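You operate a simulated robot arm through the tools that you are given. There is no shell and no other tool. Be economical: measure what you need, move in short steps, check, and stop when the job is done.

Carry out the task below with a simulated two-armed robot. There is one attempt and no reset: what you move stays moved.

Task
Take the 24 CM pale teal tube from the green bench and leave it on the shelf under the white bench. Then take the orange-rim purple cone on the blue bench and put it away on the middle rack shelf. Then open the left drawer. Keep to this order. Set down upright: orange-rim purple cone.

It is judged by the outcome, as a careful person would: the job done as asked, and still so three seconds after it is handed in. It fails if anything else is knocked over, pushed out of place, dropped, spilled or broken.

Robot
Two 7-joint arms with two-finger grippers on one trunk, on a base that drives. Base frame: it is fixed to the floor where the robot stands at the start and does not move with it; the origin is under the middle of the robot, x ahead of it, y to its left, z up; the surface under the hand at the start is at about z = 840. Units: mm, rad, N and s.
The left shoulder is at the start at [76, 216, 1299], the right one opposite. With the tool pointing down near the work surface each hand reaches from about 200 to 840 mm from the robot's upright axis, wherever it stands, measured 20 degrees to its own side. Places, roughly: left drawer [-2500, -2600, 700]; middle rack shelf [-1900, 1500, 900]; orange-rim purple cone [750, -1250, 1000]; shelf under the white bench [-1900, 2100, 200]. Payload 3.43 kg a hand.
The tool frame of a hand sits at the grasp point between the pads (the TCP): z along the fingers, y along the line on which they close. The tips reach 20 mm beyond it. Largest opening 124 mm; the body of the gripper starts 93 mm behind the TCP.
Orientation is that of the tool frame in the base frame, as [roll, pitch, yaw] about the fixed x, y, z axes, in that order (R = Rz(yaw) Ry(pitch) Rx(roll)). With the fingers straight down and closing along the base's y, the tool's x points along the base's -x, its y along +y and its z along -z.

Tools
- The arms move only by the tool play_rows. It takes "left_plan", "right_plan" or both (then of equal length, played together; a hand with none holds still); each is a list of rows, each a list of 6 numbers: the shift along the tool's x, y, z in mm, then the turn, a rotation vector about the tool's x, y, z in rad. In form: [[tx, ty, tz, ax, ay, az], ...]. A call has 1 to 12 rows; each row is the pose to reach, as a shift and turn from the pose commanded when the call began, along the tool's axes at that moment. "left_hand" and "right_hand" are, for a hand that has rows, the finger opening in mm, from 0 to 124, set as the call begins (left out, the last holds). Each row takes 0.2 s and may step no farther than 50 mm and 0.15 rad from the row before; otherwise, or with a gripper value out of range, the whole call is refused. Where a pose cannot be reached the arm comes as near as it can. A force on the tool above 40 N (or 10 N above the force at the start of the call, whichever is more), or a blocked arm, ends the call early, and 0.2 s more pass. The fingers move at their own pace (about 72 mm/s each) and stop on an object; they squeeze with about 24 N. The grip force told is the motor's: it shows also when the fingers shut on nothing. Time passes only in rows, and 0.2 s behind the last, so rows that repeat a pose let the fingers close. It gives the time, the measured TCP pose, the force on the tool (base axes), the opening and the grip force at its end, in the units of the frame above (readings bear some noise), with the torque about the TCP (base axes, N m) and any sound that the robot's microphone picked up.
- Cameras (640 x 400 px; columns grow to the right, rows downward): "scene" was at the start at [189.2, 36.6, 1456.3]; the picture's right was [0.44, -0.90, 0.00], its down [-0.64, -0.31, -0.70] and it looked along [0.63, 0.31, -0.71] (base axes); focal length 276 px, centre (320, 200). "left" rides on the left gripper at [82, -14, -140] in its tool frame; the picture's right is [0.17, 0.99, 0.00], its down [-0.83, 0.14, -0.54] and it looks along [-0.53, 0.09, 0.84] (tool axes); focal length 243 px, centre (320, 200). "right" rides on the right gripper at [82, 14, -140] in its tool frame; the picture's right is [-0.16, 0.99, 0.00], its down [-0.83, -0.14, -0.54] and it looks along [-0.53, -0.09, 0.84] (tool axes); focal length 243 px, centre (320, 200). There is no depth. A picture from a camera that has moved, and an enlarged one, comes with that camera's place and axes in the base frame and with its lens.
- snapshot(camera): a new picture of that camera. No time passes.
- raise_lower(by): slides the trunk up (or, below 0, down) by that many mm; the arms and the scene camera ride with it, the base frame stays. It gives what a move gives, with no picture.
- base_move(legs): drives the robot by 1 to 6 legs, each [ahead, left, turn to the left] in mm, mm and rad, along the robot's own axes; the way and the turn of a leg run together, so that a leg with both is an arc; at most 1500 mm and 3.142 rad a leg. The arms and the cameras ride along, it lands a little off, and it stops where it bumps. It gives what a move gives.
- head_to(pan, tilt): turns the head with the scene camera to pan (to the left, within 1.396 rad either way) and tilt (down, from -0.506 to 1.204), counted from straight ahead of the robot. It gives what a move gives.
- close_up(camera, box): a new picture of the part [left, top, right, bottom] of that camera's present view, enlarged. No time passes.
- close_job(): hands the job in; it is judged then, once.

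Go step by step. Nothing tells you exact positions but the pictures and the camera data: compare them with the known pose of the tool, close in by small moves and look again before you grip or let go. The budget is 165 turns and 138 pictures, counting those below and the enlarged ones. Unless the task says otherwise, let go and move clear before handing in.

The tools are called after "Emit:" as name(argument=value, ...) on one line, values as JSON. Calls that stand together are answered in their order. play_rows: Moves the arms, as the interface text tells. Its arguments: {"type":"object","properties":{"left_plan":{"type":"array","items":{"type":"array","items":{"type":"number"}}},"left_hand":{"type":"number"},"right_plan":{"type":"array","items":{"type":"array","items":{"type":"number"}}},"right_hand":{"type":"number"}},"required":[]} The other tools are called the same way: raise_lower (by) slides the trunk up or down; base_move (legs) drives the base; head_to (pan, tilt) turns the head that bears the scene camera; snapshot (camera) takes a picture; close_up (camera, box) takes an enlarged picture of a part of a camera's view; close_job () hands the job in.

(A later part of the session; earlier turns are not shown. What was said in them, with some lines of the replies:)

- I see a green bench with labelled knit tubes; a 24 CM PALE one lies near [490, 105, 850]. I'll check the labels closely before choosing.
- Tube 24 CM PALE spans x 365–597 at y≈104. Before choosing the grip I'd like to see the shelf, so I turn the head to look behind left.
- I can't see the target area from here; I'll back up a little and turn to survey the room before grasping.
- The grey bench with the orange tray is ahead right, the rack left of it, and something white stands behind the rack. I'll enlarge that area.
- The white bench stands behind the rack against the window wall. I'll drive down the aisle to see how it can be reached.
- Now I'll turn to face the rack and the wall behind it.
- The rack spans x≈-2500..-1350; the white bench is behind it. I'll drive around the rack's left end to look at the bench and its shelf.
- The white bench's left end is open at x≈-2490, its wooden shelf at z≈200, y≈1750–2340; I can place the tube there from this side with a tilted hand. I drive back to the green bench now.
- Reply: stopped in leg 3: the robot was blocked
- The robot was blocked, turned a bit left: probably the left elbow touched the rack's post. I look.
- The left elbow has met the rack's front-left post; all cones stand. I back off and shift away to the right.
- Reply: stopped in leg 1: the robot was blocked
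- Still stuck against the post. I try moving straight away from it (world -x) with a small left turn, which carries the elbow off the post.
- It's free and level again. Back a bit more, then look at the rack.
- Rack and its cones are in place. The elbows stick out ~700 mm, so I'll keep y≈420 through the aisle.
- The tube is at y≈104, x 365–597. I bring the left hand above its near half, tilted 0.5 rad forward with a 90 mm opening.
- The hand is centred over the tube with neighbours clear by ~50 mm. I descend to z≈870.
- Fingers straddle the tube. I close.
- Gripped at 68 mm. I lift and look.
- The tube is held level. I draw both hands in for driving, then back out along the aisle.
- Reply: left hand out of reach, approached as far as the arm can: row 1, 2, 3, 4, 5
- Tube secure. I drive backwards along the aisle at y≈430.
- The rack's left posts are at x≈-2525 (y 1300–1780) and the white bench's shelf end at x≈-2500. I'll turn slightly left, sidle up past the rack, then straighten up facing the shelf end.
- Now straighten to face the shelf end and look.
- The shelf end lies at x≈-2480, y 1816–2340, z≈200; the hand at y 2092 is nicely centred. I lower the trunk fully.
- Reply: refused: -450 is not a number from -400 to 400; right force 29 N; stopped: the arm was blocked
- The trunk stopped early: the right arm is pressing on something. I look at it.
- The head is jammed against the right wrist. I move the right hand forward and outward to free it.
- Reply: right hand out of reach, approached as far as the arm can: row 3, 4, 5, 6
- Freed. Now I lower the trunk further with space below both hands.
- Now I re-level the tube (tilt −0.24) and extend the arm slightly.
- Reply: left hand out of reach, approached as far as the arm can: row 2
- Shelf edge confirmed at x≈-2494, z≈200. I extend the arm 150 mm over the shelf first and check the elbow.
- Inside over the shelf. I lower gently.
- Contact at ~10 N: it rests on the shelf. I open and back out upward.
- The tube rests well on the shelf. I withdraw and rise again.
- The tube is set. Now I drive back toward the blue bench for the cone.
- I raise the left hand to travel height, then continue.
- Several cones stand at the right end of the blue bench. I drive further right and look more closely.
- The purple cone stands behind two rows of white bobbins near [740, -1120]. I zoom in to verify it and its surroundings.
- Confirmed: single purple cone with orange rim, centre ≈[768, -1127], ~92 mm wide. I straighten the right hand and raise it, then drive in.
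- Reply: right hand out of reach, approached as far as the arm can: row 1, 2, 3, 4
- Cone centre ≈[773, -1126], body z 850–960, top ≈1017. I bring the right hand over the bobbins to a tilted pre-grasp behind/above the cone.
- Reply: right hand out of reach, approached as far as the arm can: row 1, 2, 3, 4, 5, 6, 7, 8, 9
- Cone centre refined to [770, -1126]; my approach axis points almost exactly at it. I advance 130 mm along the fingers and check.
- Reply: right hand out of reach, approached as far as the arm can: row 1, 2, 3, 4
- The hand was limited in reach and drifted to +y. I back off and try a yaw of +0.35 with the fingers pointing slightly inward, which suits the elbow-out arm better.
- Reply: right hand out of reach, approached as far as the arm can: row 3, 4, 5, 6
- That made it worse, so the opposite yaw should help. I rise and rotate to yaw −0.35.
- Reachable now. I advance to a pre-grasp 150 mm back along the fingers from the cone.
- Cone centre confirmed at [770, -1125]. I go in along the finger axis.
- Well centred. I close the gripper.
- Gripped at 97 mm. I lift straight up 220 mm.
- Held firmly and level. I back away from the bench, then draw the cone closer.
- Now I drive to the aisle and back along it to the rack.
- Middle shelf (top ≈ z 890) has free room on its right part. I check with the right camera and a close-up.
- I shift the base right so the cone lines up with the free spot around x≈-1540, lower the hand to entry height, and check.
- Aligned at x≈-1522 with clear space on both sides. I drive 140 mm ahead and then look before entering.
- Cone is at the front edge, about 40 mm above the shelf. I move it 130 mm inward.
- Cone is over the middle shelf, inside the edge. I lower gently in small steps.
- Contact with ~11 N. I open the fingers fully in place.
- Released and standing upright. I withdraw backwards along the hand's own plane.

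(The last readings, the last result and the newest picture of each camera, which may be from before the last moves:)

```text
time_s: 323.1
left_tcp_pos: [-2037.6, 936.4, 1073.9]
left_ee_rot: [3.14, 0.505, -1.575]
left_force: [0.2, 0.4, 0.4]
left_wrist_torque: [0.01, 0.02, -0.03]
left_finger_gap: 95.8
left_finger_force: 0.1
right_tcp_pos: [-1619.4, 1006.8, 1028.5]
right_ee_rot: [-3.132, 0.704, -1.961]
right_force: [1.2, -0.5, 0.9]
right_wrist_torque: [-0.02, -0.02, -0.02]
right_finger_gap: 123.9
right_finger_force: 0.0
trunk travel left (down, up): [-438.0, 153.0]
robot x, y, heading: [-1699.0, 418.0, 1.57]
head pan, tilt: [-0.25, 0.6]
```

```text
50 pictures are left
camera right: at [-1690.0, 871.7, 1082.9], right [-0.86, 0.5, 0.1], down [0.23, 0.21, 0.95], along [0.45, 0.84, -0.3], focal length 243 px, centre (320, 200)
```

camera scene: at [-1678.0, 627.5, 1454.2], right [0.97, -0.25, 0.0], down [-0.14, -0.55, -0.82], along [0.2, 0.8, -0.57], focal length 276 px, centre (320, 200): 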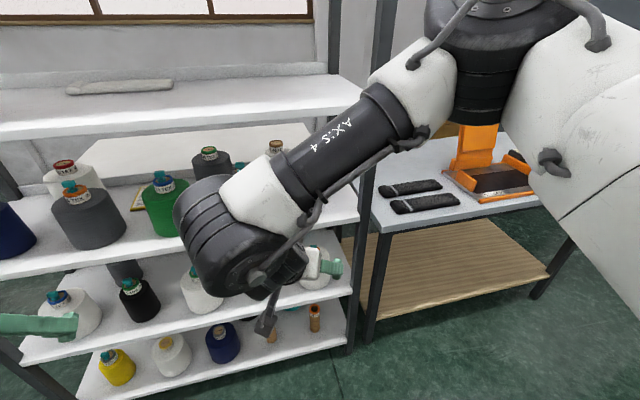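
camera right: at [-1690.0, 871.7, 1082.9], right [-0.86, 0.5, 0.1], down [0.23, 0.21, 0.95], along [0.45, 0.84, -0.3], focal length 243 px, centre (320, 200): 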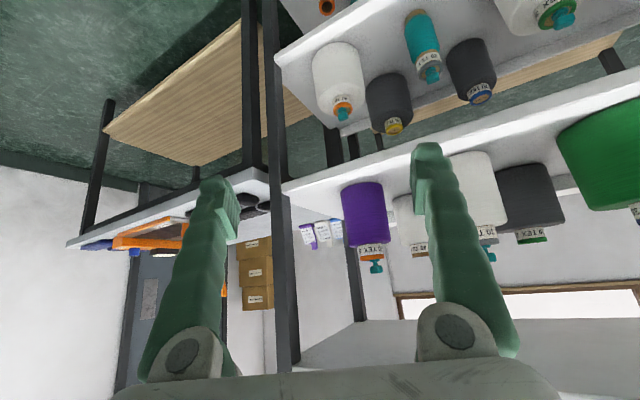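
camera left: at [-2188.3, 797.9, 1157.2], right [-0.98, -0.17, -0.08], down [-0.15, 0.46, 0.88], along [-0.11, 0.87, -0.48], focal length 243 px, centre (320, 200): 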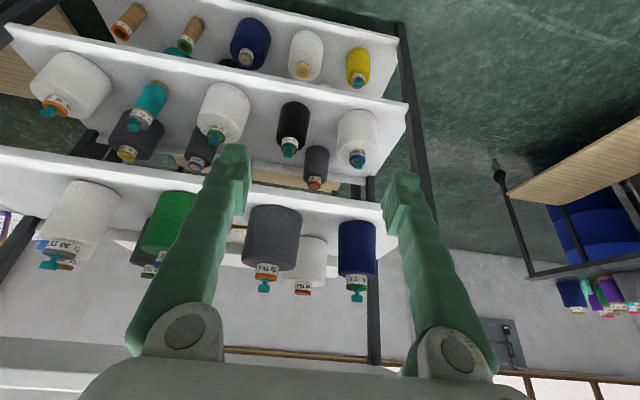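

The cone stands upright on the middle rack shelf. Now the drawer: I drive left along the aisle past the long bench and turn to look.

Emit:
base_move(legs=[[0, 1480, 0]])

Emit:
base_move(legs=[[0, 0, 2.3]])

Emit:
head_to(pan=0.6, tilt=0.45)

Emit:
snapshot(camera="scene")

```text
time_s: 343.1
left_tcp_pos: [-3528.1, 936.1, 1075.8]
left_ee_rot: [3.14, 0.508, -1.575]
left_force: [0.4, -0.8, 0.5]
left_wrist_torque: [-0.06, 0.02, 0.01]
left_finger_gap: 95.9
left_finger_force: 0.1
right_tcp_pos: [-3109.7, 1006.3, 1029.5]
right_ee_rot: [-3.134, 0.706, -1.964]
right_force: [0.3, -0.2, -0.4]
right_wrist_torque: [-0.03, -0.03, 0.03]
right_finger_gap: 124.2
right_finger_force: 0.1
trunk travel left (down, up): [-438.0, 153.0]
robot x, y, heading: [-3194.5, 417.2, 1.569]
head pan, tilt: [-0.25, 0.6]
```

```text
time_s: 350.9
left_tcp_pos: [-3380.0, -170.2, 1076.1]
left_ee_rot: [3.138, 0.508, 0.678]
left_force: [-1.0, -0.4, 0.7]
left_wrist_torque: [-0.01, 0.0, -0.02]
left_finger_gap: 96.1
left_finger_force: 0.0
right_tcp_pos: [-3699.7, 110.8, 1029.1]
right_ee_rot: [-3.134, 0.704, 0.292]
right_force: [-0.1, 0.0, -0.2]
right_wrist_torque: [-0.02, -0.01, 0.02]
right_finger_gap: 123.6
right_finger_force: 0.1
trunk travel left (down, up): [-438.0, 153.0]
robot x, y, heading: [-3192.3, 419.6, -2.458]
head pan, tilt: [-0.25, 0.6]
```

```text
time_s: 352.0
left_tcp_pos: [-3378.4, -170.4, 1074.4]
left_ee_rot: [3.139, 0.507, 0.679]
left_force: [-0.6, -1.0, 0.2]
left_wrist_torque: [0.01, 0.03, 0.0]
left_finger_gap: 96.0
left_finger_force: 0.1
right_tcp_pos: [-3699.6, 110.3, 1030.7]
right_ee_rot: [-3.134, 0.705, 0.292]
right_force: [-0.8, -0.7, -0.1]
right_wrist_torque: [0.02, 0.01, -0.01]
right_finger_gap: 123.9
right_finger_force: 0.0
trunk travel left (down, up): [-438.0, 153.0]
robot x, y, heading: [-3190.2, 419.3, -2.457]
head pan, tilt: [0.6, 0.45]
```

```text
49 pictures are left
camera scene: at [-3312.1, 254.4, 1468.0], right [-0.96, 0.29, 0.0], down [0.12, 0.42, -0.9], along [-0.26, -0.86, -0.44], focal length 276 px, centre (320, 200)
```

scene: 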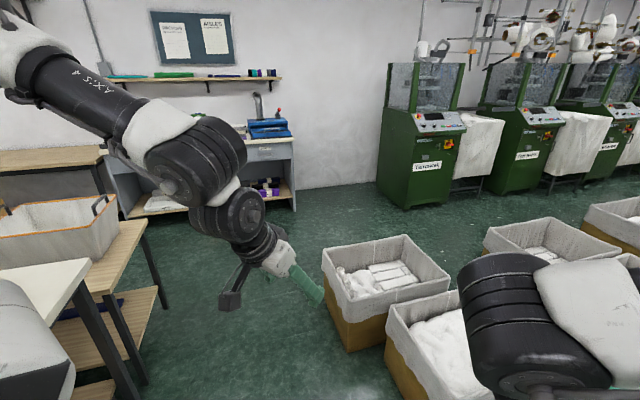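

I see the desk with drawers against the far wall, with a passage between the wooden table (x>-2650) and the baskets (x<-3700). I drive through its middle.

Emit:
base_move(legs=[[0, 0, 0.887]])

Emit:
base_move(legs=[[1300, 0, 0]])

Emit:
head_to(pan=0.3, tilt=0.4)

Emit:
snapshot(camera="scene")

```text
time_s: 355.5
left_tcp_pos: [-2859.1, -103.4, 1075.1]
left_ee_rot: [3.14, 0.509, 1.555]
left_force: [0.1, 0.1, 0.8]
left_wrist_torque: [-0.02, -0.03, -0.04]
left_finger_gap: 95.9
left_finger_force: 0.1
right_tcp_pos: [-3279.5, -168.6, 1030.9]
right_ee_rot: [-3.133, 0.705, 1.168]
right_force: [0.0, 0.2, 0.7]
right_wrist_torque: [0.03, 0.01, 0.03]
right_finger_gap: 124.0
right_finger_force: 0.0
trunk travel left (down, up): [-438.0, 153.0]
robot x, y, heading: [-3192.7, 419.3, -1.586]
head pan, tilt: [0.6, 0.45]
```

```text
time_s: 363.5
left_tcp_pos: [-2850.2, -1374.7, 1075.2]
left_ee_rot: [3.139, 0.507, 1.577]
left_force: [0.2, 0.0, -0.4]
left_wrist_torque: [-0.01, -0.01, 0.01]
left_finger_gap: 96.0
left_finger_force: 0.0
right_tcp_pos: [-3268.7, -1451.3, 1029.6]
right_ee_rot: [-3.133, 0.705, 1.189]
right_force: [0.6, 0.7, 0.0]
right_wrist_torque: [0.01, 0.0, 0.06]
right_finger_gap: 124.1
right_finger_force: 0.1
trunk travel left (down, up): [-438.0, 153.0]
robot x, y, heading: [-3195.6, -861.9, -1.561]
head pan, tilt: [0.6, 0.45]
```

```text
time_s: 364.3
left_tcp_pos: [-2850.3, -1374.4, 1075.2]
left_ee_rot: [3.139, 0.507, 1.577]
left_force: [-0.1, 0.3, 0.5]
left_wrist_torque: [-0.01, 0.01, -0.01]
left_finger_gap: 95.9
left_finger_force: 0.0
right_tcp_pos: [-3269.5, -1450.9, 1030.3]
right_ee_rot: [-3.134, 0.704, 1.188]
right_force: [0.2, 0.3, 0.0]
right_wrist_torque: [-0.04, 0.01, 0.01]
right_finger_gap: 124.2
right_finger_force: 0.1
trunk travel left (down, up): [-438.0, 153.0]
robot x, y, heading: [-3192.7, -863.9, -1.563]
head pan, tilt: [0.3, 0.4]
```

```text
48 pictures are left
camera scene: at [-3163.7, -1070.5, 1472.7], right [-0.95, -0.31, 0.0], down [-0.12, 0.37, -0.92], along [0.28, -0.88, -0.39], focal length 276 px, centre (320, 200)
```

scene: 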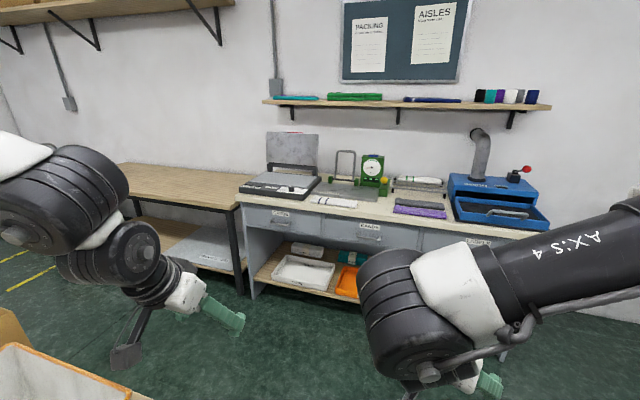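

The desk has three drawers; I zoom in to see the left one and its handle.

Emit:
close_up(camera="scene", box=[230, 185, 390, 285])

Emit:
close_up(camera="scene", box=[240, 200, 320, 250])

```text
4.00 times, centred on (310, 235) of scene
camera zoom: at [-3163.7, -1070.5, 1472.7], right [-0.95, -0.31, 0.0], down [-0.12, 0.37, -0.92], along [0.28, -0.88, -0.39], focal length 1104 px, centre (360, 60)
```

zoom: 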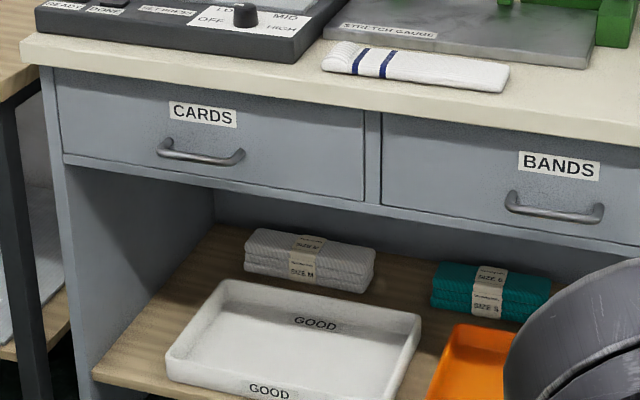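

```text
8.00 times, centred on (280, 225) of scene
camera zoom: at [-3163.7, -1070.5, 1472.7], right [-0.95, -0.31, 0.0], down [-0.12, 0.37, -0.92], along [0.28, -0.88, -0.39], focal length 2207 px, centre (640, 0)
```

zoom: 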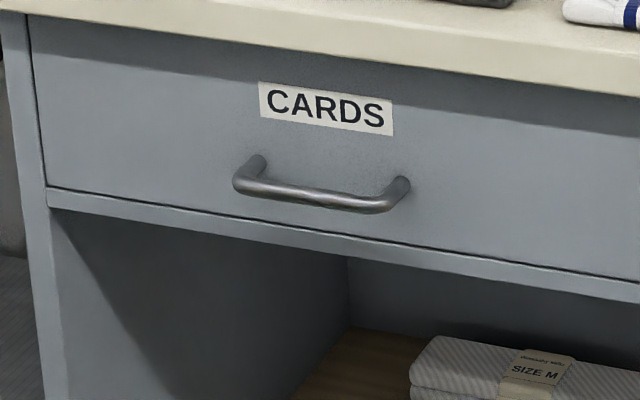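

The left drawer "CARDS" has a horizontal bar handle near [-2491, -2390, 700]. I tuck the right hand back and drive closer.

Emit:
play_rows(right_plan=[[17, -41, -14, 0, 0, 0], [34, -82, -29, 0, 0, 0], [51, -123, -43, 0, 0, 0], [68, -165, -58, 0, 0, 0], [85, -206, -72, 0, 0, 0], [85, -206, -72, 0, 0, 0]])

Emit:
base_move(legs=[[900, 0, 0]])

Emit:
head_to(pan=0.75, tilt=0.6)

Emit:
snapshot(camera="scene")

```text
time_s: 365.7
left_tcp_pos: [-2851.5, -1375.3, 1075.2]
left_ee_rot: [3.141, 0.506, 1.577]
left_force: [-0.3, -0.4, 0.6]
left_wrist_torque: [-0.02, -0.02, -0.01]
left_finger_gap: 95.8
left_finger_force: 0.0
right_tcp_pos: [-3378.4, -1322.8, 1020.4]
right_ee_rot: [-3.14, 0.705, 1.182]
right_force: [1.1, 0.7, -0.2]
right_wrist_torque: [0.01, -0.01, -0.02]
right_finger_gap: 124.1
right_finger_force: 0.0
right hand out of reach, approached as far as the arm can: row 4, 5, 6
trunk travel left (down, up): [-438.0, 153.0]
robot x, y, heading: [-3196.2, -859.4, -1.558]
head pan, tilt: [0.3, 0.4]
```

```text
time_s: 371.5
left_tcp_pos: [-2851.3, -2271.5, 1076.3]
left_ee_rot: [3.141, 0.508, 1.566]
left_force: [0.6, 0.1, 0.4]
left_wrist_torque: [0.02, 0.02, 0.02]
left_finger_gap: 96.1
left_finger_force: 0.0
right_tcp_pos: [-3380.3, -2214.8, 1020.4]
right_ee_rot: [-3.135, 0.705, 1.173]
right_force: [-0.2, 0.5, -0.8]
right_wrist_torque: [0.0, 0.0, 0.02]
right_finger_gap: 123.8
right_finger_force: 0.1
trunk travel left (down, up): [-438.0, 153.0]
robot x, y, heading: [-3194.2, -1753.9, -1.567]
head pan, tilt: [0.3, 0.4]
```

```text
time_s: 372.4
left_tcp_pos: [-2850.2, -2272.6, 1076.3]
left_ee_rot: [3.138, 0.507, 1.566]
left_force: [0.6, -0.1, 0.0]
left_wrist_torque: [0.0, 0.01, 0.04]
left_finger_gap: 95.9
left_finger_force: 0.1
right_tcp_pos: [-3379.9, -2215.6, 1019.5]
right_ee_rot: [-3.137, 0.703, 1.172]
right_force: [-0.2, -0.1, 0.1]
right_wrist_torque: [-0.03, -0.01, 0.01]
right_finger_gap: 124.2
right_finger_force: 0.1
trunk travel left (down, up): [-438.0, 153.0]
robot x, y, heading: [-3189.2, -1753.6, -1.572]
head pan, tilt: [0.75, 0.6]
```

```text
45 pictures are left
camera scene: at [-3129.3, -1940.6, 1454.5], right [-0.73, -0.68, 0.0], down [-0.38, 0.41, -0.83], along [0.56, -0.6, -0.56], focal length 276 px, centre (320, 200)
```

scene: 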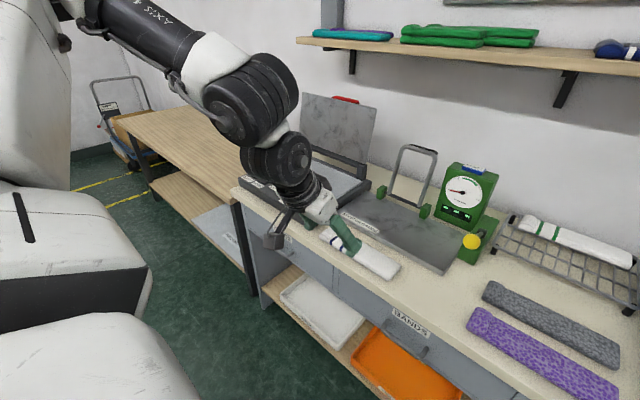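

Tabletop front edge is near y≈-2413, z≈830; handle ≈[-2485, -2400, 693]. Before sidling left I check the wooden table behind-left.

Emit:
base_move(legs=[[50, 0, 0]])

Emit:
head_to(pan=1.396, tilt=0.7)

Emit:
snapshot(camera="scene")

```text
time_s: 373.4
left_tcp_pos: [-2851.1, -2318.9, 1076.3]
left_ee_rot: [3.139, 0.51, 1.568]
left_force: [0.0, 0.9, -0.3]
left_wrist_torque: [-0.02, -0.03, -0.02]
left_finger_gap: 96.0
left_finger_force: 0.1
right_tcp_pos: [-3380.2, -2262.5, 1021.1]
right_ee_rot: [-3.135, 0.704, 1.173]
right_force: [-0.1, 0.1, -0.6]
right_wrist_torque: [0.01, -0.01, 0.05]
right_finger_gap: 123.6
right_finger_force: 0.0
trunk travel left (down, up): [-438.0, 153.0]
robot x, y, heading: [-3189.4, -1802.5, -1.57]
head pan, tilt: [0.75, 0.6]
```

```text
time_s: 374.4
left_tcp_pos: [-2851.5, -2319.9, 1076.2]
left_ee_rot: [3.14, 0.508, 1.567]
left_force: [0.4, -0.3, 0.3]
left_wrist_torque: [-0.03, -0.03, -0.01]
left_finger_gap: 95.9
left_finger_force: 0.0
right_tcp_pos: [-3379.8, -2264.3, 1019.7]
right_ee_rot: [-3.135, 0.706, 1.173]
right_force: [-0.3, 0.0, -0.1]
right_wrist_torque: [-0.04, 0.06, 0.01]
right_finger_gap: 124.0
right_finger_force: 0.0
trunk travel left (down, up): [-438.0, 153.0]
robot x, y, heading: [-3189.5, -1801.7, -1.571]
head pan, tilt: [1.396, 0.7]
```

```text
44 pictures are left
camera scene: at [-3105.7, -1939.1, 1445.9], right [-0.17, -0.98, 0.0], down [-0.63, 0.11, -0.77], along [0.75, -0.13, -0.64], focal length 276 px, centre (320, 200)
```

scene: 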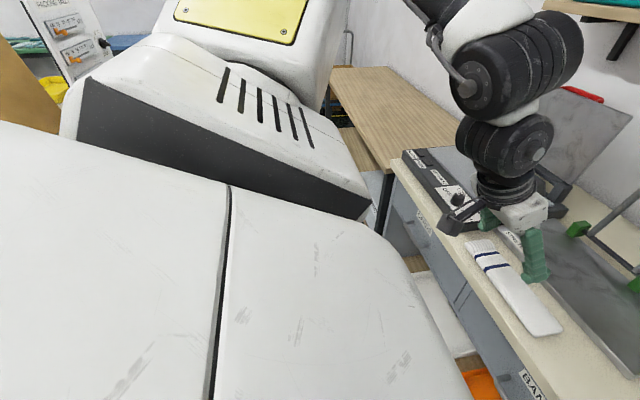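

I go a little further ahead for rear clearance, then sidle left.

Emit:
base_move(legs=[[40, 0, 0], [0, 340, 0]])

Emit:
head_to(pan=0.45, tilt=0.8)

Emit:
snapshot(camera="scene")

```text
time_s: 379.9
left_tcp_pos: [-2517.6, -2360.6, 1075.5]
left_ee_rot: [3.14, 0.509, 1.57]
left_force: [0.1, 0.1, 0.0]
left_wrist_torque: [0.02, 0.0, 0.0]
left_finger_gap: 96.2
left_finger_force: 0.0
right_tcp_pos: [-3046.3, -2304.4, 1019.8]
right_ee_rot: [-3.136, 0.702, 1.174]
right_force: [-0.1, 0.1, -0.2]
right_wrist_torque: [-0.01, -0.01, -0.04]
right_finger_gap: 123.8
right_finger_force: 0.1
trunk travel left (down, up): [-438.0, 153.0]
robot x, y, heading: [-2857.3, -1843.3, -1.569]
head pan, tilt: [1.396, 0.7]
```

```text
time_s: 381.1
left_tcp_pos: [-2518.2, -2358.0, 1075.9]
left_ee_rot: [3.14, 0.509, 1.571]
left_force: [0.3, 0.2, 0.0]
left_wrist_torque: [0.02, -0.01, 0.02]
left_finger_gap: 95.9
left_finger_force: 0.0
right_tcp_pos: [-3046.1, -2304.6, 1019.3]
right_ee_rot: [-3.136, 0.703, 1.174]
right_force: [0.3, 0.5, 0.0]
right_wrist_torque: [0.0, 0.04, 0.03]
right_finger_gap: 124.0
right_finger_force: 0.0
trunk travel left (down, up): [-438.0, 153.0]
robot x, y, heading: [-2860.9, -1842.1, -1.567]
head pan, tilt: [0.45, 0.799]
```

```text
43 pictures are left
camera scene: at [-2820.9, -2036.9, 1437.6], right [-0.9, -0.44, 0.0], down [-0.31, 0.64, -0.7], along [0.31, -0.63, -0.72], focal length 276 px, centre (320, 200)
```

scene: 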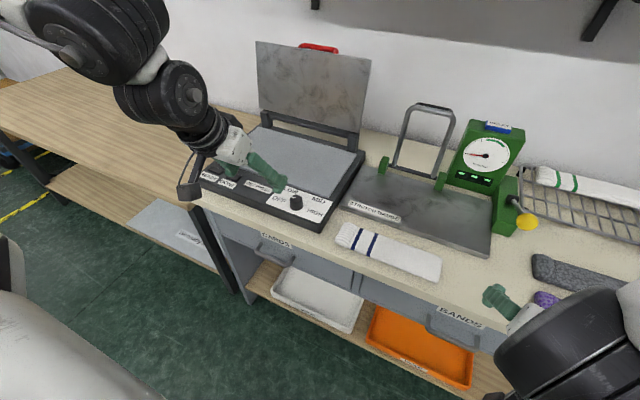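

The way is clear. I back off diagonally to get working room for a horizontal hand at the handle, and raise the right hand.

Emit:
base_move(legs=[[-60, -100, 0], [-40, 0, 0]])

Emit:
play_rows(right_plan=[[-26, 0, -30, 0, 0, 0], [-52, 0, -61, 0, 0, 0], [-78, 0, -91, 0, 0, 0], [-97, 0, -114, 0, 0, 0], [-97, 0, -114, 0, 0, 0]])

Emit:
raise_lower(by=-150)

Emit:
head_to(pan=0.4, tilt=0.75)

Emit:
snapshot(camera="scene")

```text
time_s: 383.7
left_tcp_pos: [-2619.0, -2262.9, 1073.3]
left_ee_rot: [3.139, 0.504, 1.574]
left_force: [0.5, 0.0, -0.3]
left_wrist_torque: [0.05, -0.02, 0.03]
left_finger_gap: 96.0
left_finger_force: 0.0
right_tcp_pos: [-3147.7, -2210.0, 1017.7]
right_ee_rot: [-3.135, 0.701, 1.178]
right_force: [-0.4, -0.7, 0.2]
right_wrist_torque: [0.0, -0.02, -0.02]
right_finger_gap: 124.1
right_finger_force: 0.0
trunk travel left (down, up): [-438.0, 153.0]
robot x, y, heading: [-2958.0, -1747.3, -1.566]
head pan, tilt: [0.45, 0.799]
```

```text
time_s: 384.9
left_tcp_pos: [-2617.3, -2258.6, 1075.8]
left_ee_rot: [3.14, 0.51, 1.575]
left_force: [0.9, 0.4, -0.4]
left_wrist_torque: [0.0, 0.01, -0.01]
left_finger_gap: 95.9
left_finger_force: 0.0
right_tcp_pos: [-3144.2, -2204.5, 1169.3]
right_ee_rot: [-3.135, 0.705, 1.179]
right_force: [0.4, 0.5, -0.4]
right_wrist_torque: [-0.04, 0.04, 0.03]
right_finger_gap: 124.1
right_finger_force: 0.1
right hand out of reach, approached as far as the arm can: row 1, 2, 3
trunk travel left (down, up): [-438.0, 153.0]
robot x, y, heading: [-2957.2, -1744.4, -1.567]
head pan, tilt: [0.45, 0.799]
```

```text
time_s: 386.6
left_tcp_pos: [-2618.6, -2259.8, 925.9]
left_ee_rot: [3.139, 0.509, 1.571]
left_force: [-0.1, -0.4, 1.0]
left_wrist_torque: [0.0, 0.01, 0.0]
left_finger_gap: 96.2
left_finger_force: 0.1
right_tcp_pos: [-3145.6, -2212.1, 980.3]
right_ee_rot: [-3.079, 0.587, 1.209]
right_force: [-0.7, -0.4, -0.4]
right_wrist_torque: [-0.01, 0.03, -0.01]
right_finger_gap: 124.1
right_finger_force: 0.1
trunk travel left (down, up): [-288.0, 303.0]
robot x, y, heading: [-2958.9, -1744.9, -1.567]
head pan, tilt: [0.45, 0.799]
```

```text
time_s: 387.3
left_tcp_pos: [-2617.6, -2259.5, 925.4]
left_ee_rot: [3.14, 0.507, 1.572]
left_force: [1.3, 0.3, -0.2]
left_wrist_torque: [-0.01, 0.02, 0.04]
left_finger_gap: 96.2
left_finger_force: 0.1
right_tcp_pos: [-3146.6, -2213.0, 978.8]
right_ee_rot: [-3.077, 0.586, 1.213]
right_force: [0.3, 0.6, -0.6]
right_wrist_torque: [-0.01, -0.04, -0.02]
right_finger_gap: 124.2
right_finger_force: 0.0
trunk travel left (down, up): [-288.0, 303.0]
robot x, y, heading: [-2956.9, -1742.8, -1.567]
head pan, tilt: [0.4, 0.75]
```

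```text
42 pictures are left
camera scene: at [-2925.4, -1979.5, 1291.4], right [-0.92, -0.39, 0.0], down [-0.27, 0.63, -0.73], along [0.29, -0.67, -0.68], focal length 276 px, centre (320, 200)
```

scene: 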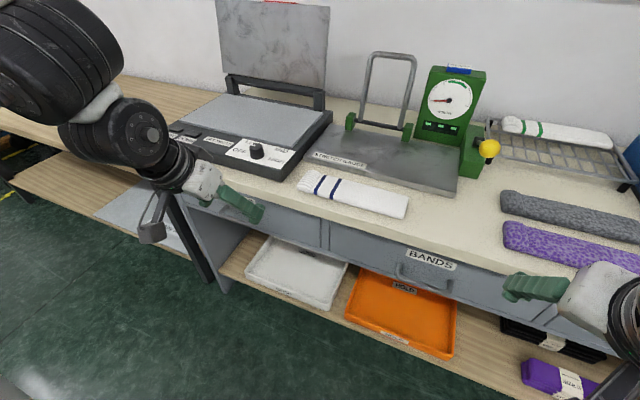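

I swing the left hand lower and more horizontal in front of the drawer.

Emit:
play_rows(left_plan=[[15, 20, 28, 0, -0.14, 0], [31, 40, 56, 0, -0.28, 0], [47, 60, 84, 0, -0.42, 0], [62, 80, 112, 0, -0.56, 0], [78, 100, 140, 0, -0.7, 0], [78, 100, 140, 0, -0.7, 0]])

Emit:
snapshot(camera="left")

Emit:
snapshot(camera="scene")

```text
time_s: 388.9
left_tcp_pos: [-2515.7, -2295.6, 809.5]
left_ee_rot: [3.134, 1.308, 1.56]
left_force: [0.8, 0.5, -0.1]
left_wrist_torque: [-0.05, 0.02, -0.03]
left_finger_gap: 95.6
left_finger_force: 0.1
left hand out of reach, approached as far as the arm can: row 1, 2
right_tcp_pos: [-3145.4, -2211.7, 979.5]
right_ee_rot: [-3.077, 0.586, 1.214]
right_force: [0.7, -0.4, 0.3]
right_wrist_torque: [-0.01, 0.03, -0.02]
right_finger_gap: 124.0
right_finger_force: 0.0
trunk travel left (down, up): [-288.0, 303.0]
robot x, y, heading: [-2959.6, -1744.9, -1.568]
head pan, tilt: [0.4, 0.75]
stopped in row 6 (left hand): the arm was blocked; the commanded pose is now the measured one
```

```text
41 pictures are left
camera left: at [-2527.8, -2139.7, 766.5], right [0.99, 0.04, -0.16], down [0.14, 0.31, 0.94], along [0.09, -0.95, 0.3], focal length 243 px, centre (320, 200)
```

left: 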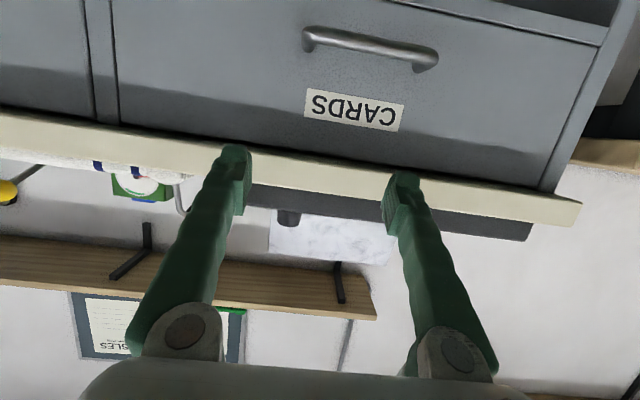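

```text
40 pictures are left
camera scene: at [-2924.4, -1978.8, 1291.6], right [-0.92, -0.39, 0.0], down [-0.27, 0.63, -0.73], along [0.29, -0.67, -0.68], focal length 276 px, centre (320, 200)
```

scene: 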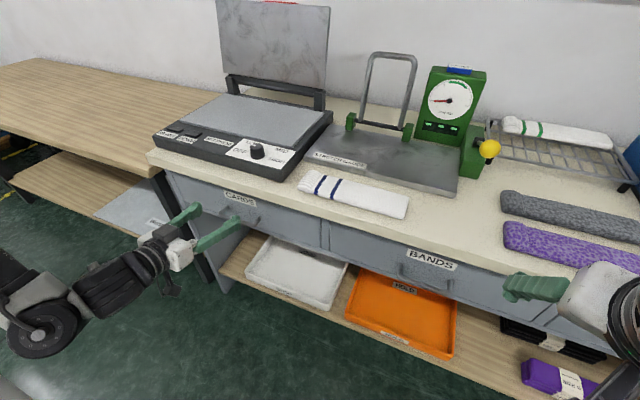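

The handle bar is at about [-2480, -2408, 688]. The hand is nearly horizontal; now I roll it about its axis so that the fingers close vertically.

Emit:
play_rows(left_plan=[[0, 0, -5, 0, 0, 0.14], [0, 0, -10, 0, 0, 0.28], [0, 0, -10, 0, 0, 0.42], [0, 0, -10, 0, 0, 0.56], [0, 0, -10, 0, 0, 0.7], [0, 0, -10, 0, 0, 0.84], [0, 0, -10, 0, 0, 0.98], [0, 0, -10, 0, 0, 1.12], [0, 0, -10, 0, 0, 1.26], [0, 0, -10, 0, 0, 1.4], [0, 0, -10, 0, 0, 1.54], [0, 0, -10, 0, 0, 1.57]])

Emit:
snapshot(camera="left")

Emit:
snapshot(camera="scene")

```text
time_s: 391.5
left_tcp_pos: [-2514.3, -2287.6, 811.6]
left_ee_rot: [1.836, -0.006, -0.001]
left_force: [-0.2, 1.0, -0.4]
left_wrist_torque: [-0.01, 0.0, 0.02]
left_finger_gap: 95.9
left_finger_force: 0.0
right_tcp_pos: [-3145.6, -2212.6, 978.6]
right_ee_rot: [-3.075, 0.587, 1.214]
right_force: [-0.1, 0.0, 1.0]
right_wrist_torque: [0.0, 0.02, 0.01]
right_finger_gap: 124.0
right_finger_force: 0.1
trunk travel left (down, up): [-288.0, 303.0]
robot x, y, heading: [-2960.3, -1744.2, -1.569]
head pan, tilt: [0.4, 0.75]
```

```text
39 pictures are left
camera left: at [-2432.4, -2148.6, 835.0], right [0.16, -0.26, 0.95], down [-0.83, 0.48, 0.27], along [-0.53, -0.84, -0.14], focal length 243 px, centre (320, 200)
```

left: 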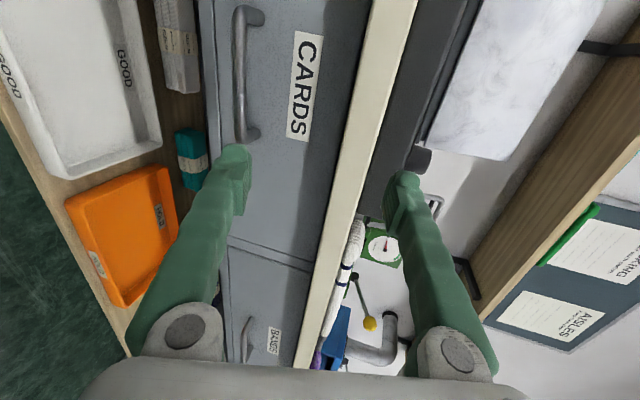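

```text
38 pictures are left
camera scene: at [-2925.6, -1979.7, 1291.4], right [-0.92, -0.39, 0.0], down [-0.27, 0.63, -0.73], along [0.29, -0.67, -0.68], focal length 276 px, centre (320, 200)
```

scene: 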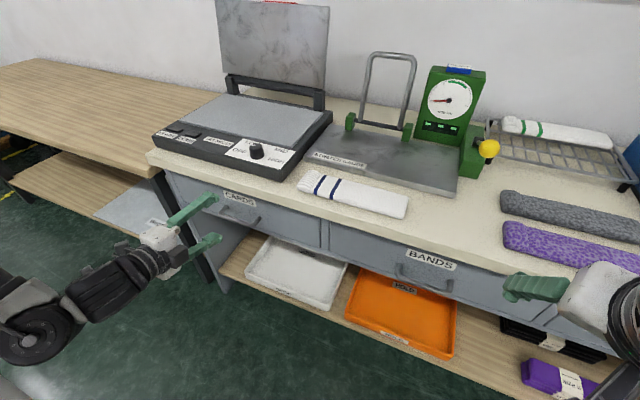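

Hand now points at the drawer with vertical closing. I lower the trunk 126 mm to handle height.

Emit:
raise_lower(by=-126)

Emit:
play_rows(left_plan=[[17, 0, 0, 0, 0, 0], [34, 0, 0, 0, 0, 0], [34, 0, 0, 0, 0, 0]])

Emit:
snapshot(camera="left")

Emit:
snapshot(camera="scene")

```text
time_s: 393.0
left_tcp_pos: [-2516.0, -2286.8, 686.0]
left_ee_rot: [1.837, -0.003, -0.002]
left_force: [0.2, -0.3, 0.0]
left_wrist_torque: [0.02, 0.0, 0.01]
left_finger_gap: 96.3
left_finger_force: 0.0
right_tcp_pos: [-3146.0, -2227.6, 806.1]
right_ee_rot: [-3.035, 0.482, 1.233]
right_force: [-1.0, 0.0, 0.2]
right_wrist_torque: [0.02, 0.02, -0.01]
right_finger_gap: 124.0
right_finger_force: 0.1
trunk travel left (down, up): [-162.0, 429.0]
robot x, y, heading: [-2960.5, -1743.6, -1.564]
head pan, tilt: [0.4, 0.75]
```

```text
time_s: 393.8
left_tcp_pos: [-2481.8, -2286.8, 685.6]
left_ee_rot: [1.836, -0.003, 0.001]
left_force: [-0.2, 0.5, 0.0]
left_wrist_torque: [-0.01, -0.03, 0.01]
left_finger_gap: 96.0
left_finger_force: 0.1
right_tcp_pos: [-3146.1, -2227.8, 807.0]
right_ee_rot: [-3.035, 0.481, 1.234]
right_force: [-0.2, -0.3, 0.1]
right_wrist_torque: [0.05, -0.06, 0.0]
right_finger_gap: 124.0
right_finger_force: 0.0
trunk travel left (down, up): [-162.0, 429.0]
robot x, y, heading: [-2962.3, -1743.3, -1.564]
head pan, tilt: [0.4, 0.75]
```

```text
37 pictures are left
camera left: at [-2398.9, -2147.6, 708.6], right [0.16, -0.26, 0.95], down [-0.83, 0.48, 0.27], along [-0.53, -0.84, -0.14], focal length 243 px, centre (320, 200)
```

left: 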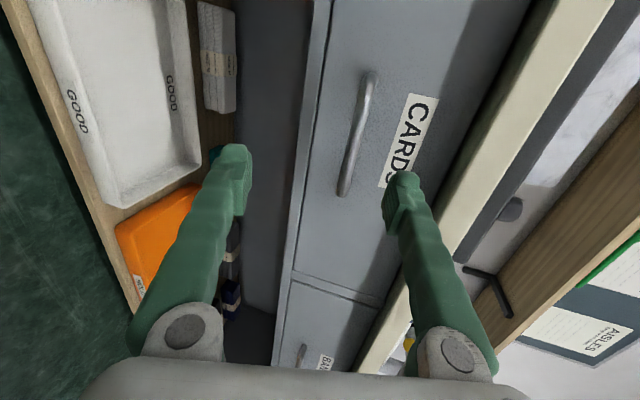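

```text
36 pictures are left
camera scene: at [-2925.5, -2024.1, 1151.6], right [-0.92, -0.39, 0.0], down [-0.27, 0.63, -0.73], along [0.29, -0.67, -0.68], focal length 276 px, centre (320, 200)
```

scene: 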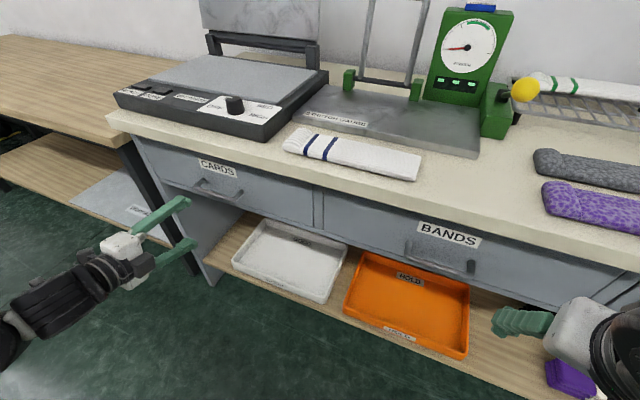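

Handle now measured at [-2479, -2408, 690], right between my fingers' planes. I advance.

Emit:
play_rows(left_plan=[[0, 11, 35, 0, 0, 0], [0, 23, 75, 0, 0, 0], [0, 27, 88, 0, 0, 0], [0, 27, 88, 0, 0, 0]])

Emit:
snapshot(camera="left")

Emit:
close_up(camera="scene", box=[100, 130, 320, 290])

```text
time_s: 394.8
left_tcp_pos: [-2481.4, -2378.2, 688.8]
left_ee_rot: [1.836, -0.006, 0.0]
left_force: [0.5, 0.2, 0.8]
left_wrist_torque: [0.02, 0.01, 0.03]
left_finger_gap: 95.8
left_finger_force: 0.0
right_tcp_pos: [-3146.1, -2228.6, 806.4]
right_ee_rot: [-3.035, 0.482, 1.234]
right_force: [0.0, -0.7, -0.7]
right_wrist_torque: [0.02, 0.02, -0.01]
right_finger_gap: 124.0
right_finger_force: 0.1
trunk travel left (down, up): [-162.0, 429.0]
robot x, y, heading: [-2961.3, -1744.7, -1.565]
head pan, tilt: [0.4, 0.75]
```

```text
35 pictures are left
camera left: at [-2399.0, -2240.5, 711.7], right [0.16, -0.26, 0.95], down [-0.83, 0.48, 0.27], along [-0.53, -0.84, -0.14], focal length 243 px, centre (320, 200)
```

left: 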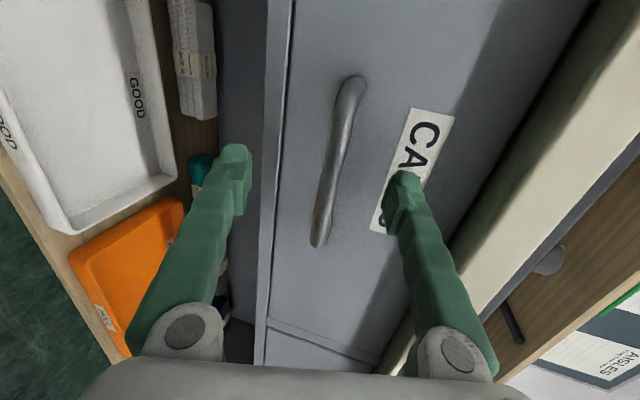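

```text
2.50 times, centred on (210, 210) of scene
camera zoom: at [-2925.4, -2023.9, 1151.6], right [-0.92, -0.39, 0.0], down [-0.27, 0.63, -0.73], along [0.29, -0.67, -0.68], focal length 690 px, centre (595, 175)
```

zoom: 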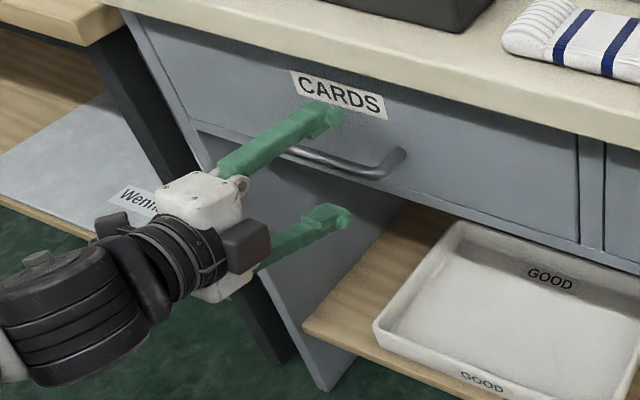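

Emit:
play_rows(left_plan=[[0, 4, 15, 0, 0, 0], [0, 8, 29, 0, 0, 0], [0, 8, 29, 0, 0, 0]], left_hand=70)

Emit:
snapshot(camera="left")

Emit:
close_up(camera="scene", box=[140, 130, 300, 250])

```text
time_s: 395.4
left_tcp_pos: [-2480.8, -2398.2, 686.2]
left_ee_rot: [1.843, 0.0, -0.002]
left_force: [-2.1, 24.0, 7.2]
left_wrist_torque: [-1.3, -0.19, 0.01]
left_finger_gap: 71.7
left_finger_force: 0.4
right_tcp_pos: [-3144.3, -2226.4, 806.2]
right_ee_rot: [-3.035, 0.481, 1.237]
right_force: [-0.5, -0.4, -1.2]
right_wrist_torque: [0.05, 0.01, -0.02]
right_finger_gap: 124.1
right_finger_force: 0.1
trunk travel left (down, up): [-162.0, 429.0]
robot x, y, heading: [-2958.2, -1744.3, -1.568]
head pan, tilt: [0.4, 0.75]
stopped in row 2 (left hand): the force on the tool passed its limit at 46 N (the readings are from after the stop); the commanded pose is now the measured one
```

```text
33 pictures are left
camera left: at [-2398.4, -2259.8, 710.1], right [0.17, -0.27, 0.95], down [-0.83, 0.48, 0.28], along [-0.53, -0.83, -0.14], focal length 243 px, centre (320, 200)
```

left: 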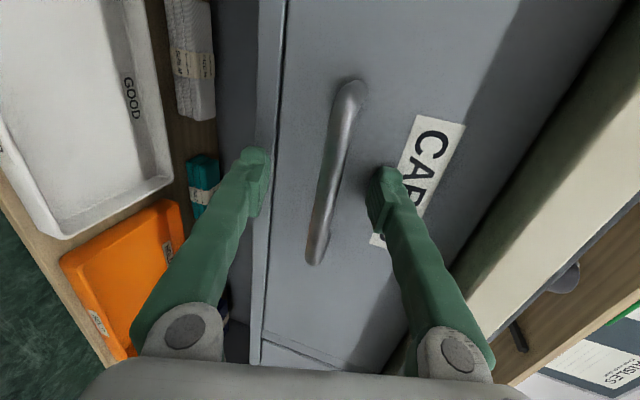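

```text
3.33 times, centred on (220, 190) of scene
camera zoom: at [-2924.7, -2022.8, 1151.8], right [-0.92, -0.4, 0.0], down [-0.27, 0.63, -0.73], along [0.29, -0.67, -0.68], focal length 920 px, centre (653, 233)
```

zoom: 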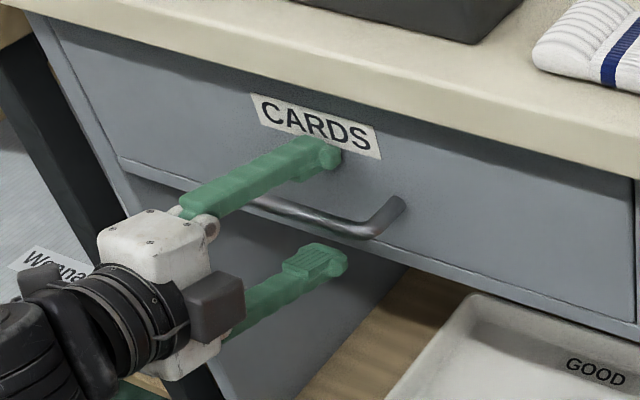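

The finger tips touched the drawer front, so the bar is already between the pads. I back off 8 mm and close.

Emit:
play_rows(left_plan=[[0, 3, -9, 0, 0, 0], [0, 3, -9, 0, 0, 0]])

Emit:
play_rows(left_plan=[[0, 0, 0, 0, 0, 0], [0, 0, 0, 0, 0, 0], [0, 0, 0, 0, 0, 0], [0, 0, 0, 0, 0, 0], [0, 0, 0, 0, 0, 0]], left_hand=0)

Emit:
snapshot(camera="left")

```text
time_s: 396.0
left_tcp_pos: [-2480.7, -2392.1, 691.8]
left_ee_rot: [1.842, 0.0, -0.002]
left_force: [0.0, -0.3, -0.3]
left_wrist_torque: [-0.03, -0.02, 0.0]
left_finger_gap: 70.0
left_finger_force: 0.0
right_tcp_pos: [-3144.7, -2228.1, 807.1]
right_ee_rot: [-3.036, 0.482, 1.237]
right_force: [0.1, 0.8, 0.2]
right_wrist_torque: [-0.03, 0.01, -0.06]
right_finger_gap: 124.0
right_finger_force: 0.0
trunk travel left (down, up): [-162.0, 429.0]
robot x, y, heading: [-2958.9, -1742.9, -1.563]
head pan, tilt: [0.4, 0.75]
```

```text
time_s: 397.2
left_tcp_pos: [-2480.2, -2392.1, 691.6]
left_ee_rot: [1.842, -0.001, -0.002]
left_force: [-0.5, -0.3, 0.2]
left_wrist_torque: [0.03, -0.21, -0.04]
left_finger_gap: 5.8
left_finger_force: 38.9
right_tcp_pos: [-3146.0, -2228.8, 806.9]
right_ee_rot: [-3.034, 0.481, 1.235]
right_force: [-0.1, 0.8, 0.8]
right_wrist_torque: [-0.03, -0.02, 0.02]
right_finger_gap: 124.1
right_finger_force: 0.0
trunk travel left (down, up): [-162.0, 429.0]
robot x, y, heading: [-2959.0, -1745.7, -1.564]
head pan, tilt: [0.4, 0.75]
```

```text
31 pictures are left
camera left: at [-2397.9, -2254.2, 715.5], right [0.17, -0.27, 0.95], down [-0.83, 0.48, 0.28], along [-0.53, -0.83, -0.14], focal length 243 px, centre (320, 200)
```

left: 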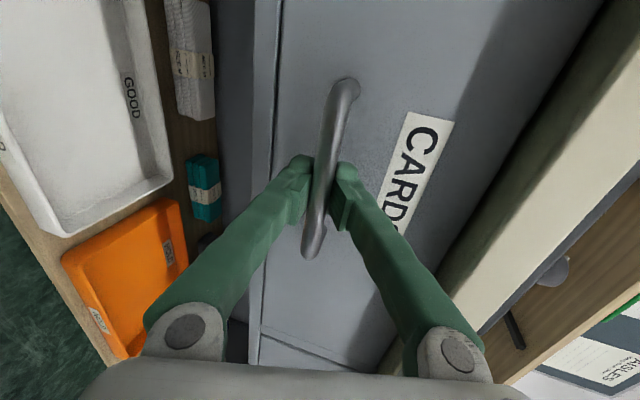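

The bar is gripped. I pull the drawer 100 mm with the arm.

Emit:
play_rows(left_plan=[[0, -5, -19, 0, 0, 0], [0, -11, -39, 0, 0, 0], [0, -16, -58, 0, 0, 0], [0, -21, -77, 0, 0, 0], [0, -27, -96, 0, 0, 0]])

Emit:
snapshot(camera="scene")

```text
time_s: 398.4
left_tcp_pos: [-2480.3, -2290.0, 690.6]
left_ee_rot: [1.842, 0.001, 0.0]
left_force: [2.7, 1.6, 1.5]
left_wrist_torque: [-0.01, -0.26, 0.06]
left_finger_gap: 6.0
left_finger_force: 39.3
right_tcp_pos: [-3144.8, -2227.1, 807.3]
right_ee_rot: [-3.036, 0.484, 1.237]
right_force: [-0.2, -0.5, -0.2]
right_wrist_torque: [0.0, -0.02, 0.02]
right_finger_gap: 123.7
right_finger_force: 0.0
trunk travel left (down, up): [-162.0, 429.0]
robot x, y, heading: [-2957.5, -1743.4, -1.561]
head pan, tilt: [0.4, 0.75]
```

```text
30 pictures are left
camera scene: at [-2924.6, -2023.1, 1151.8], right [-0.92, -0.4, 0.0], down [-0.27, 0.63, -0.73], along [0.29, -0.67, -0.68], focal length 276 px, centre (320, 200)
```

scene: 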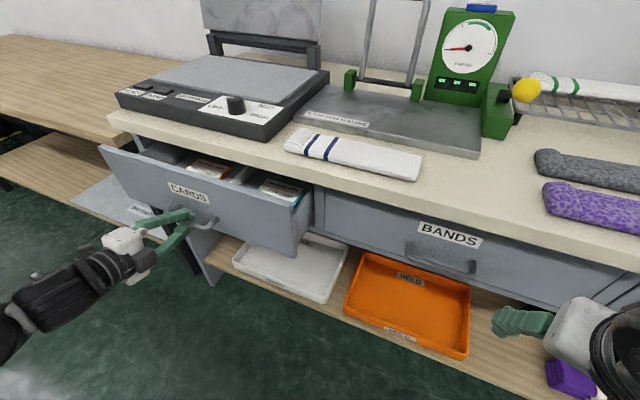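

The drawer slides open nicely. I pull on with the arm another 80 mm.

Emit:
play_rows(left_plan=[[0, -5, -19, 0, 0, 0], [0, -11, -39, 0, 0, 0], [0, -16, -58, 0, 0, 0], [0, -21, -77, 0, 0, 0]])

Emit:
head_to(pan=0.9, tilt=0.9)

Emit:
snapshot(camera="scene")

```text
time_s: 399.4
left_tcp_pos: [-2479.4, -2210.3, 691.3]
left_ee_rot: [1.846, 0.001, 0.001]
left_force: [5.7, 1.8, 2.0]
left_wrist_torque: [-0.01, -0.32, 0.28]
left_finger_gap: 5.9
left_finger_force: 39.5
right_tcp_pos: [-3145.1, -2227.4, 806.8]
right_ee_rot: [-3.034, 0.484, 1.236]
right_force: [-0.6, -0.1, 0.7]
right_wrist_torque: [0.01, 0.01, 0.0]
right_finger_gap: 123.7
right_finger_force: 0.0
trunk travel left (down, up): [-162.0, 429.0]
robot x, y, heading: [-2960.5, -1742.6, -1.567]
head pan, tilt: [0.4, 0.75]
```

```text
time_s: 400.3
left_tcp_pos: [-2480.4, -2212.8, 691.5]
left_ee_rot: [1.842, -0.001, -0.001]
left_force: [4.1, 2.3, -0.4]
left_wrist_torque: [-0.01, -0.19, 0.08]
left_finger_gap: 5.7
left_finger_force: 38.7
right_tcp_pos: [-3145.9, -2228.1, 807.6]
right_ee_rot: [-3.033, 0.482, 1.236]
right_force: [0.8, -0.7, 0.2]
right_wrist_torque: [-0.01, 0.0, 0.0]
right_finger_gap: 124.1
right_finger_force: 0.0
trunk travel left (down, up): [-162.0, 429.0]
robot x, y, heading: [-2957.6, -1743.6, -1.561]
head pan, tilt: [0.901, 0.901]
```

```text
29 pictures are left
camera scene: at [-2897.8, -1994.1, 1139.7], right [-0.62, -0.79, 0.0], down [-0.62, 0.48, -0.62], along [0.49, -0.38, -0.78], focal length 276 px, centre (320, 200)
```

scene: 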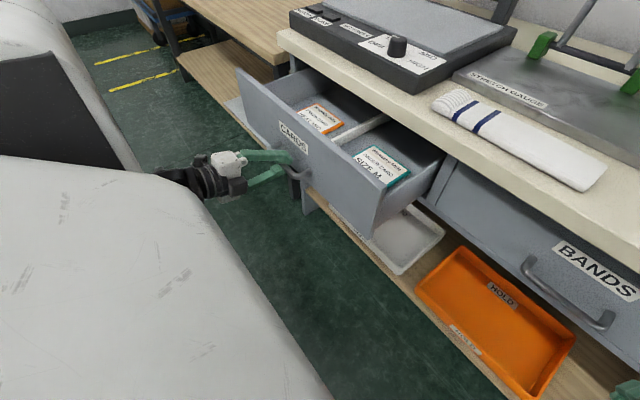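

Open 180 mm. I try another 90 mm for a clearly open drawer.

Emit:
play_rows(left_plan=[[0, -5, -19, 0, 0, 0], [0, -11, -39, 0, 0, 0], [0, -16, -58, 0, 0, 0], [0, -21, -77, 0, 0, 0], [0, -24, -87, 0, 0, 0]])

Emit:
snapshot(camera="scene")

```text
time_s: 401.5
left_tcp_pos: [-2480.3, -2121.6, 690.3]
left_ee_rot: [1.849, 0.001, -0.004]
left_force: [-4.5, 1.4, -19.6]
left_wrist_torque: [-0.06, -0.17, -0.12]
left_finger_gap: 6.0
left_finger_force: 39.0
right_tcp_pos: [-3145.6, -2228.5, 805.6]
right_ee_rot: [-3.033, 0.484, 1.236]
right_force: [0.2, -0.7, 0.4]
right_wrist_torque: [0.02, -0.02, 0.03]
right_finger_gap: 123.9
right_finger_force: 0.1
trunk travel left (down, up): [-162.0, 429.0]
robot x, y, heading: [-2958.4, -1747.3, -1.564]
head pan, tilt: [0.901, 0.901]
```

```text
28 pictures are left
camera scene: at [-2897.5, -1994.4, 1139.4], right [-0.62, -0.79, 0.0], down [-0.62, 0.48, -0.62], along [0.49, -0.38, -0.78], focal length 276 px, centre (320, 200)
```

scene: 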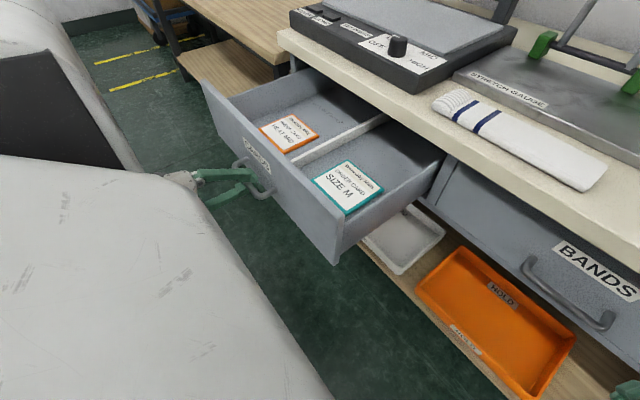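

The drawer is open 270 mm. I release the handle and back the robot clear.

Emit:
play_rows(left_plan=[[0, 0, 0, 0, 0, 0], [0, 0, 0, 0, 0, 0], [0, 0, 0, 0, 0, 0]], left_hand=60)

Emit:
base_move(legs=[[-60, 0, 0]])

Emit:
snapshot(camera="scene")

Emit:
snapshot(camera="left")

```text
time_s: 402.3
left_tcp_pos: [-2481.6, -2122.8, 694.6]
left_ee_rot: [1.841, 0.0, 0.0]
left_force: [-1.1, 0.1, 0.0]
left_wrist_torque: [-0.02, 0.02, 0.03]
left_finger_gap: 59.9
left_finger_force: 0.2
right_tcp_pos: [-3145.4, -2228.7, 805.6]
right_ee_rot: [-3.035, 0.481, 1.236]
right_force: [0.0, -0.1, 0.0]
right_wrist_torque: [0.04, -0.01, 0.04]
right_finger_gap: 123.9
right_finger_force: 0.0
trunk travel left (down, up): [-162.0, 429.0]
robot x, y, heading: [-2960.1, -1742.6, -1.567]
head pan, tilt: [0.901, 0.901]
```

```text
time_s: 403.4
left_tcp_pos: [-2480.9, -2061.2, 693.8]
left_ee_rot: [1.841, 0.002, -0.003]
left_force: [-0.4, 0.0, -1.1]
left_wrist_torque: [0.01, -0.02, 0.02]
left_finger_gap: 60.2
left_finger_force: 0.1
right_tcp_pos: [-3146.6, -2166.5, 806.6]
right_ee_rot: [-3.035, 0.483, 1.237]
right_force: [1.0, -0.4, 1.0]
right_wrist_torque: [-0.03, -0.02, 0.04]
right_finger_gap: 123.8
right_finger_force: 0.1
trunk travel left (down, up): [-162.0, 429.0]
robot x, y, heading: [-2959.9, -1686.6, -1.566]
head pan, tilt: [0.901, 0.901]
```

```text
27 pictures are left
camera scene: at [-2898.6, -1932.5, 1139.8], right [-0.62, -0.79, 0.0], down [-0.62, 0.48, -0.62], along [0.49, -0.38, -0.78], focal length 276 px, centre (320, 200)
```

scene: 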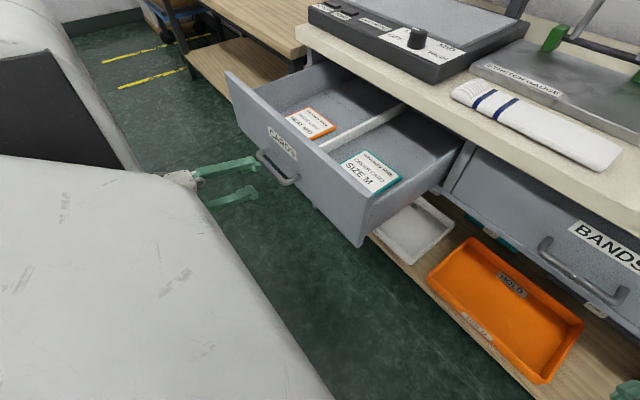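

```text
26 pictures are left
camera left: at [-2398.3, -1923.0, 717.2], right [0.17, -0.26, 0.95], down [-0.83, 0.48, 0.28], along [-0.53, -0.83, -0.14], focal length 243 px, centre (320, 200)
```

left: 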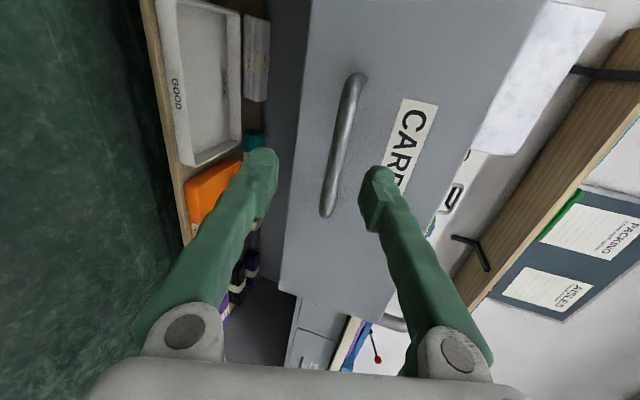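

The drawer stands open, both hands are clear, and the tube and cone were seen resting in their places. I hand the job in.

Emit:
close_job()

```text
The job is handed in.
```

The job is handed in, with all three steps done in order:
- **Tube:** the 24 CM pale teal tube lies on the shelf under the white bench.
- **Cone:** the orange-rim purple cone stands upright on the middle rack shelf.
- **Drawer:** the left drawer ("CARDS") is open about 270 mm.

While driving early on, the robot's left elbow bumped the rack's left post. The rack and its cones looked undisturbed afterwards.
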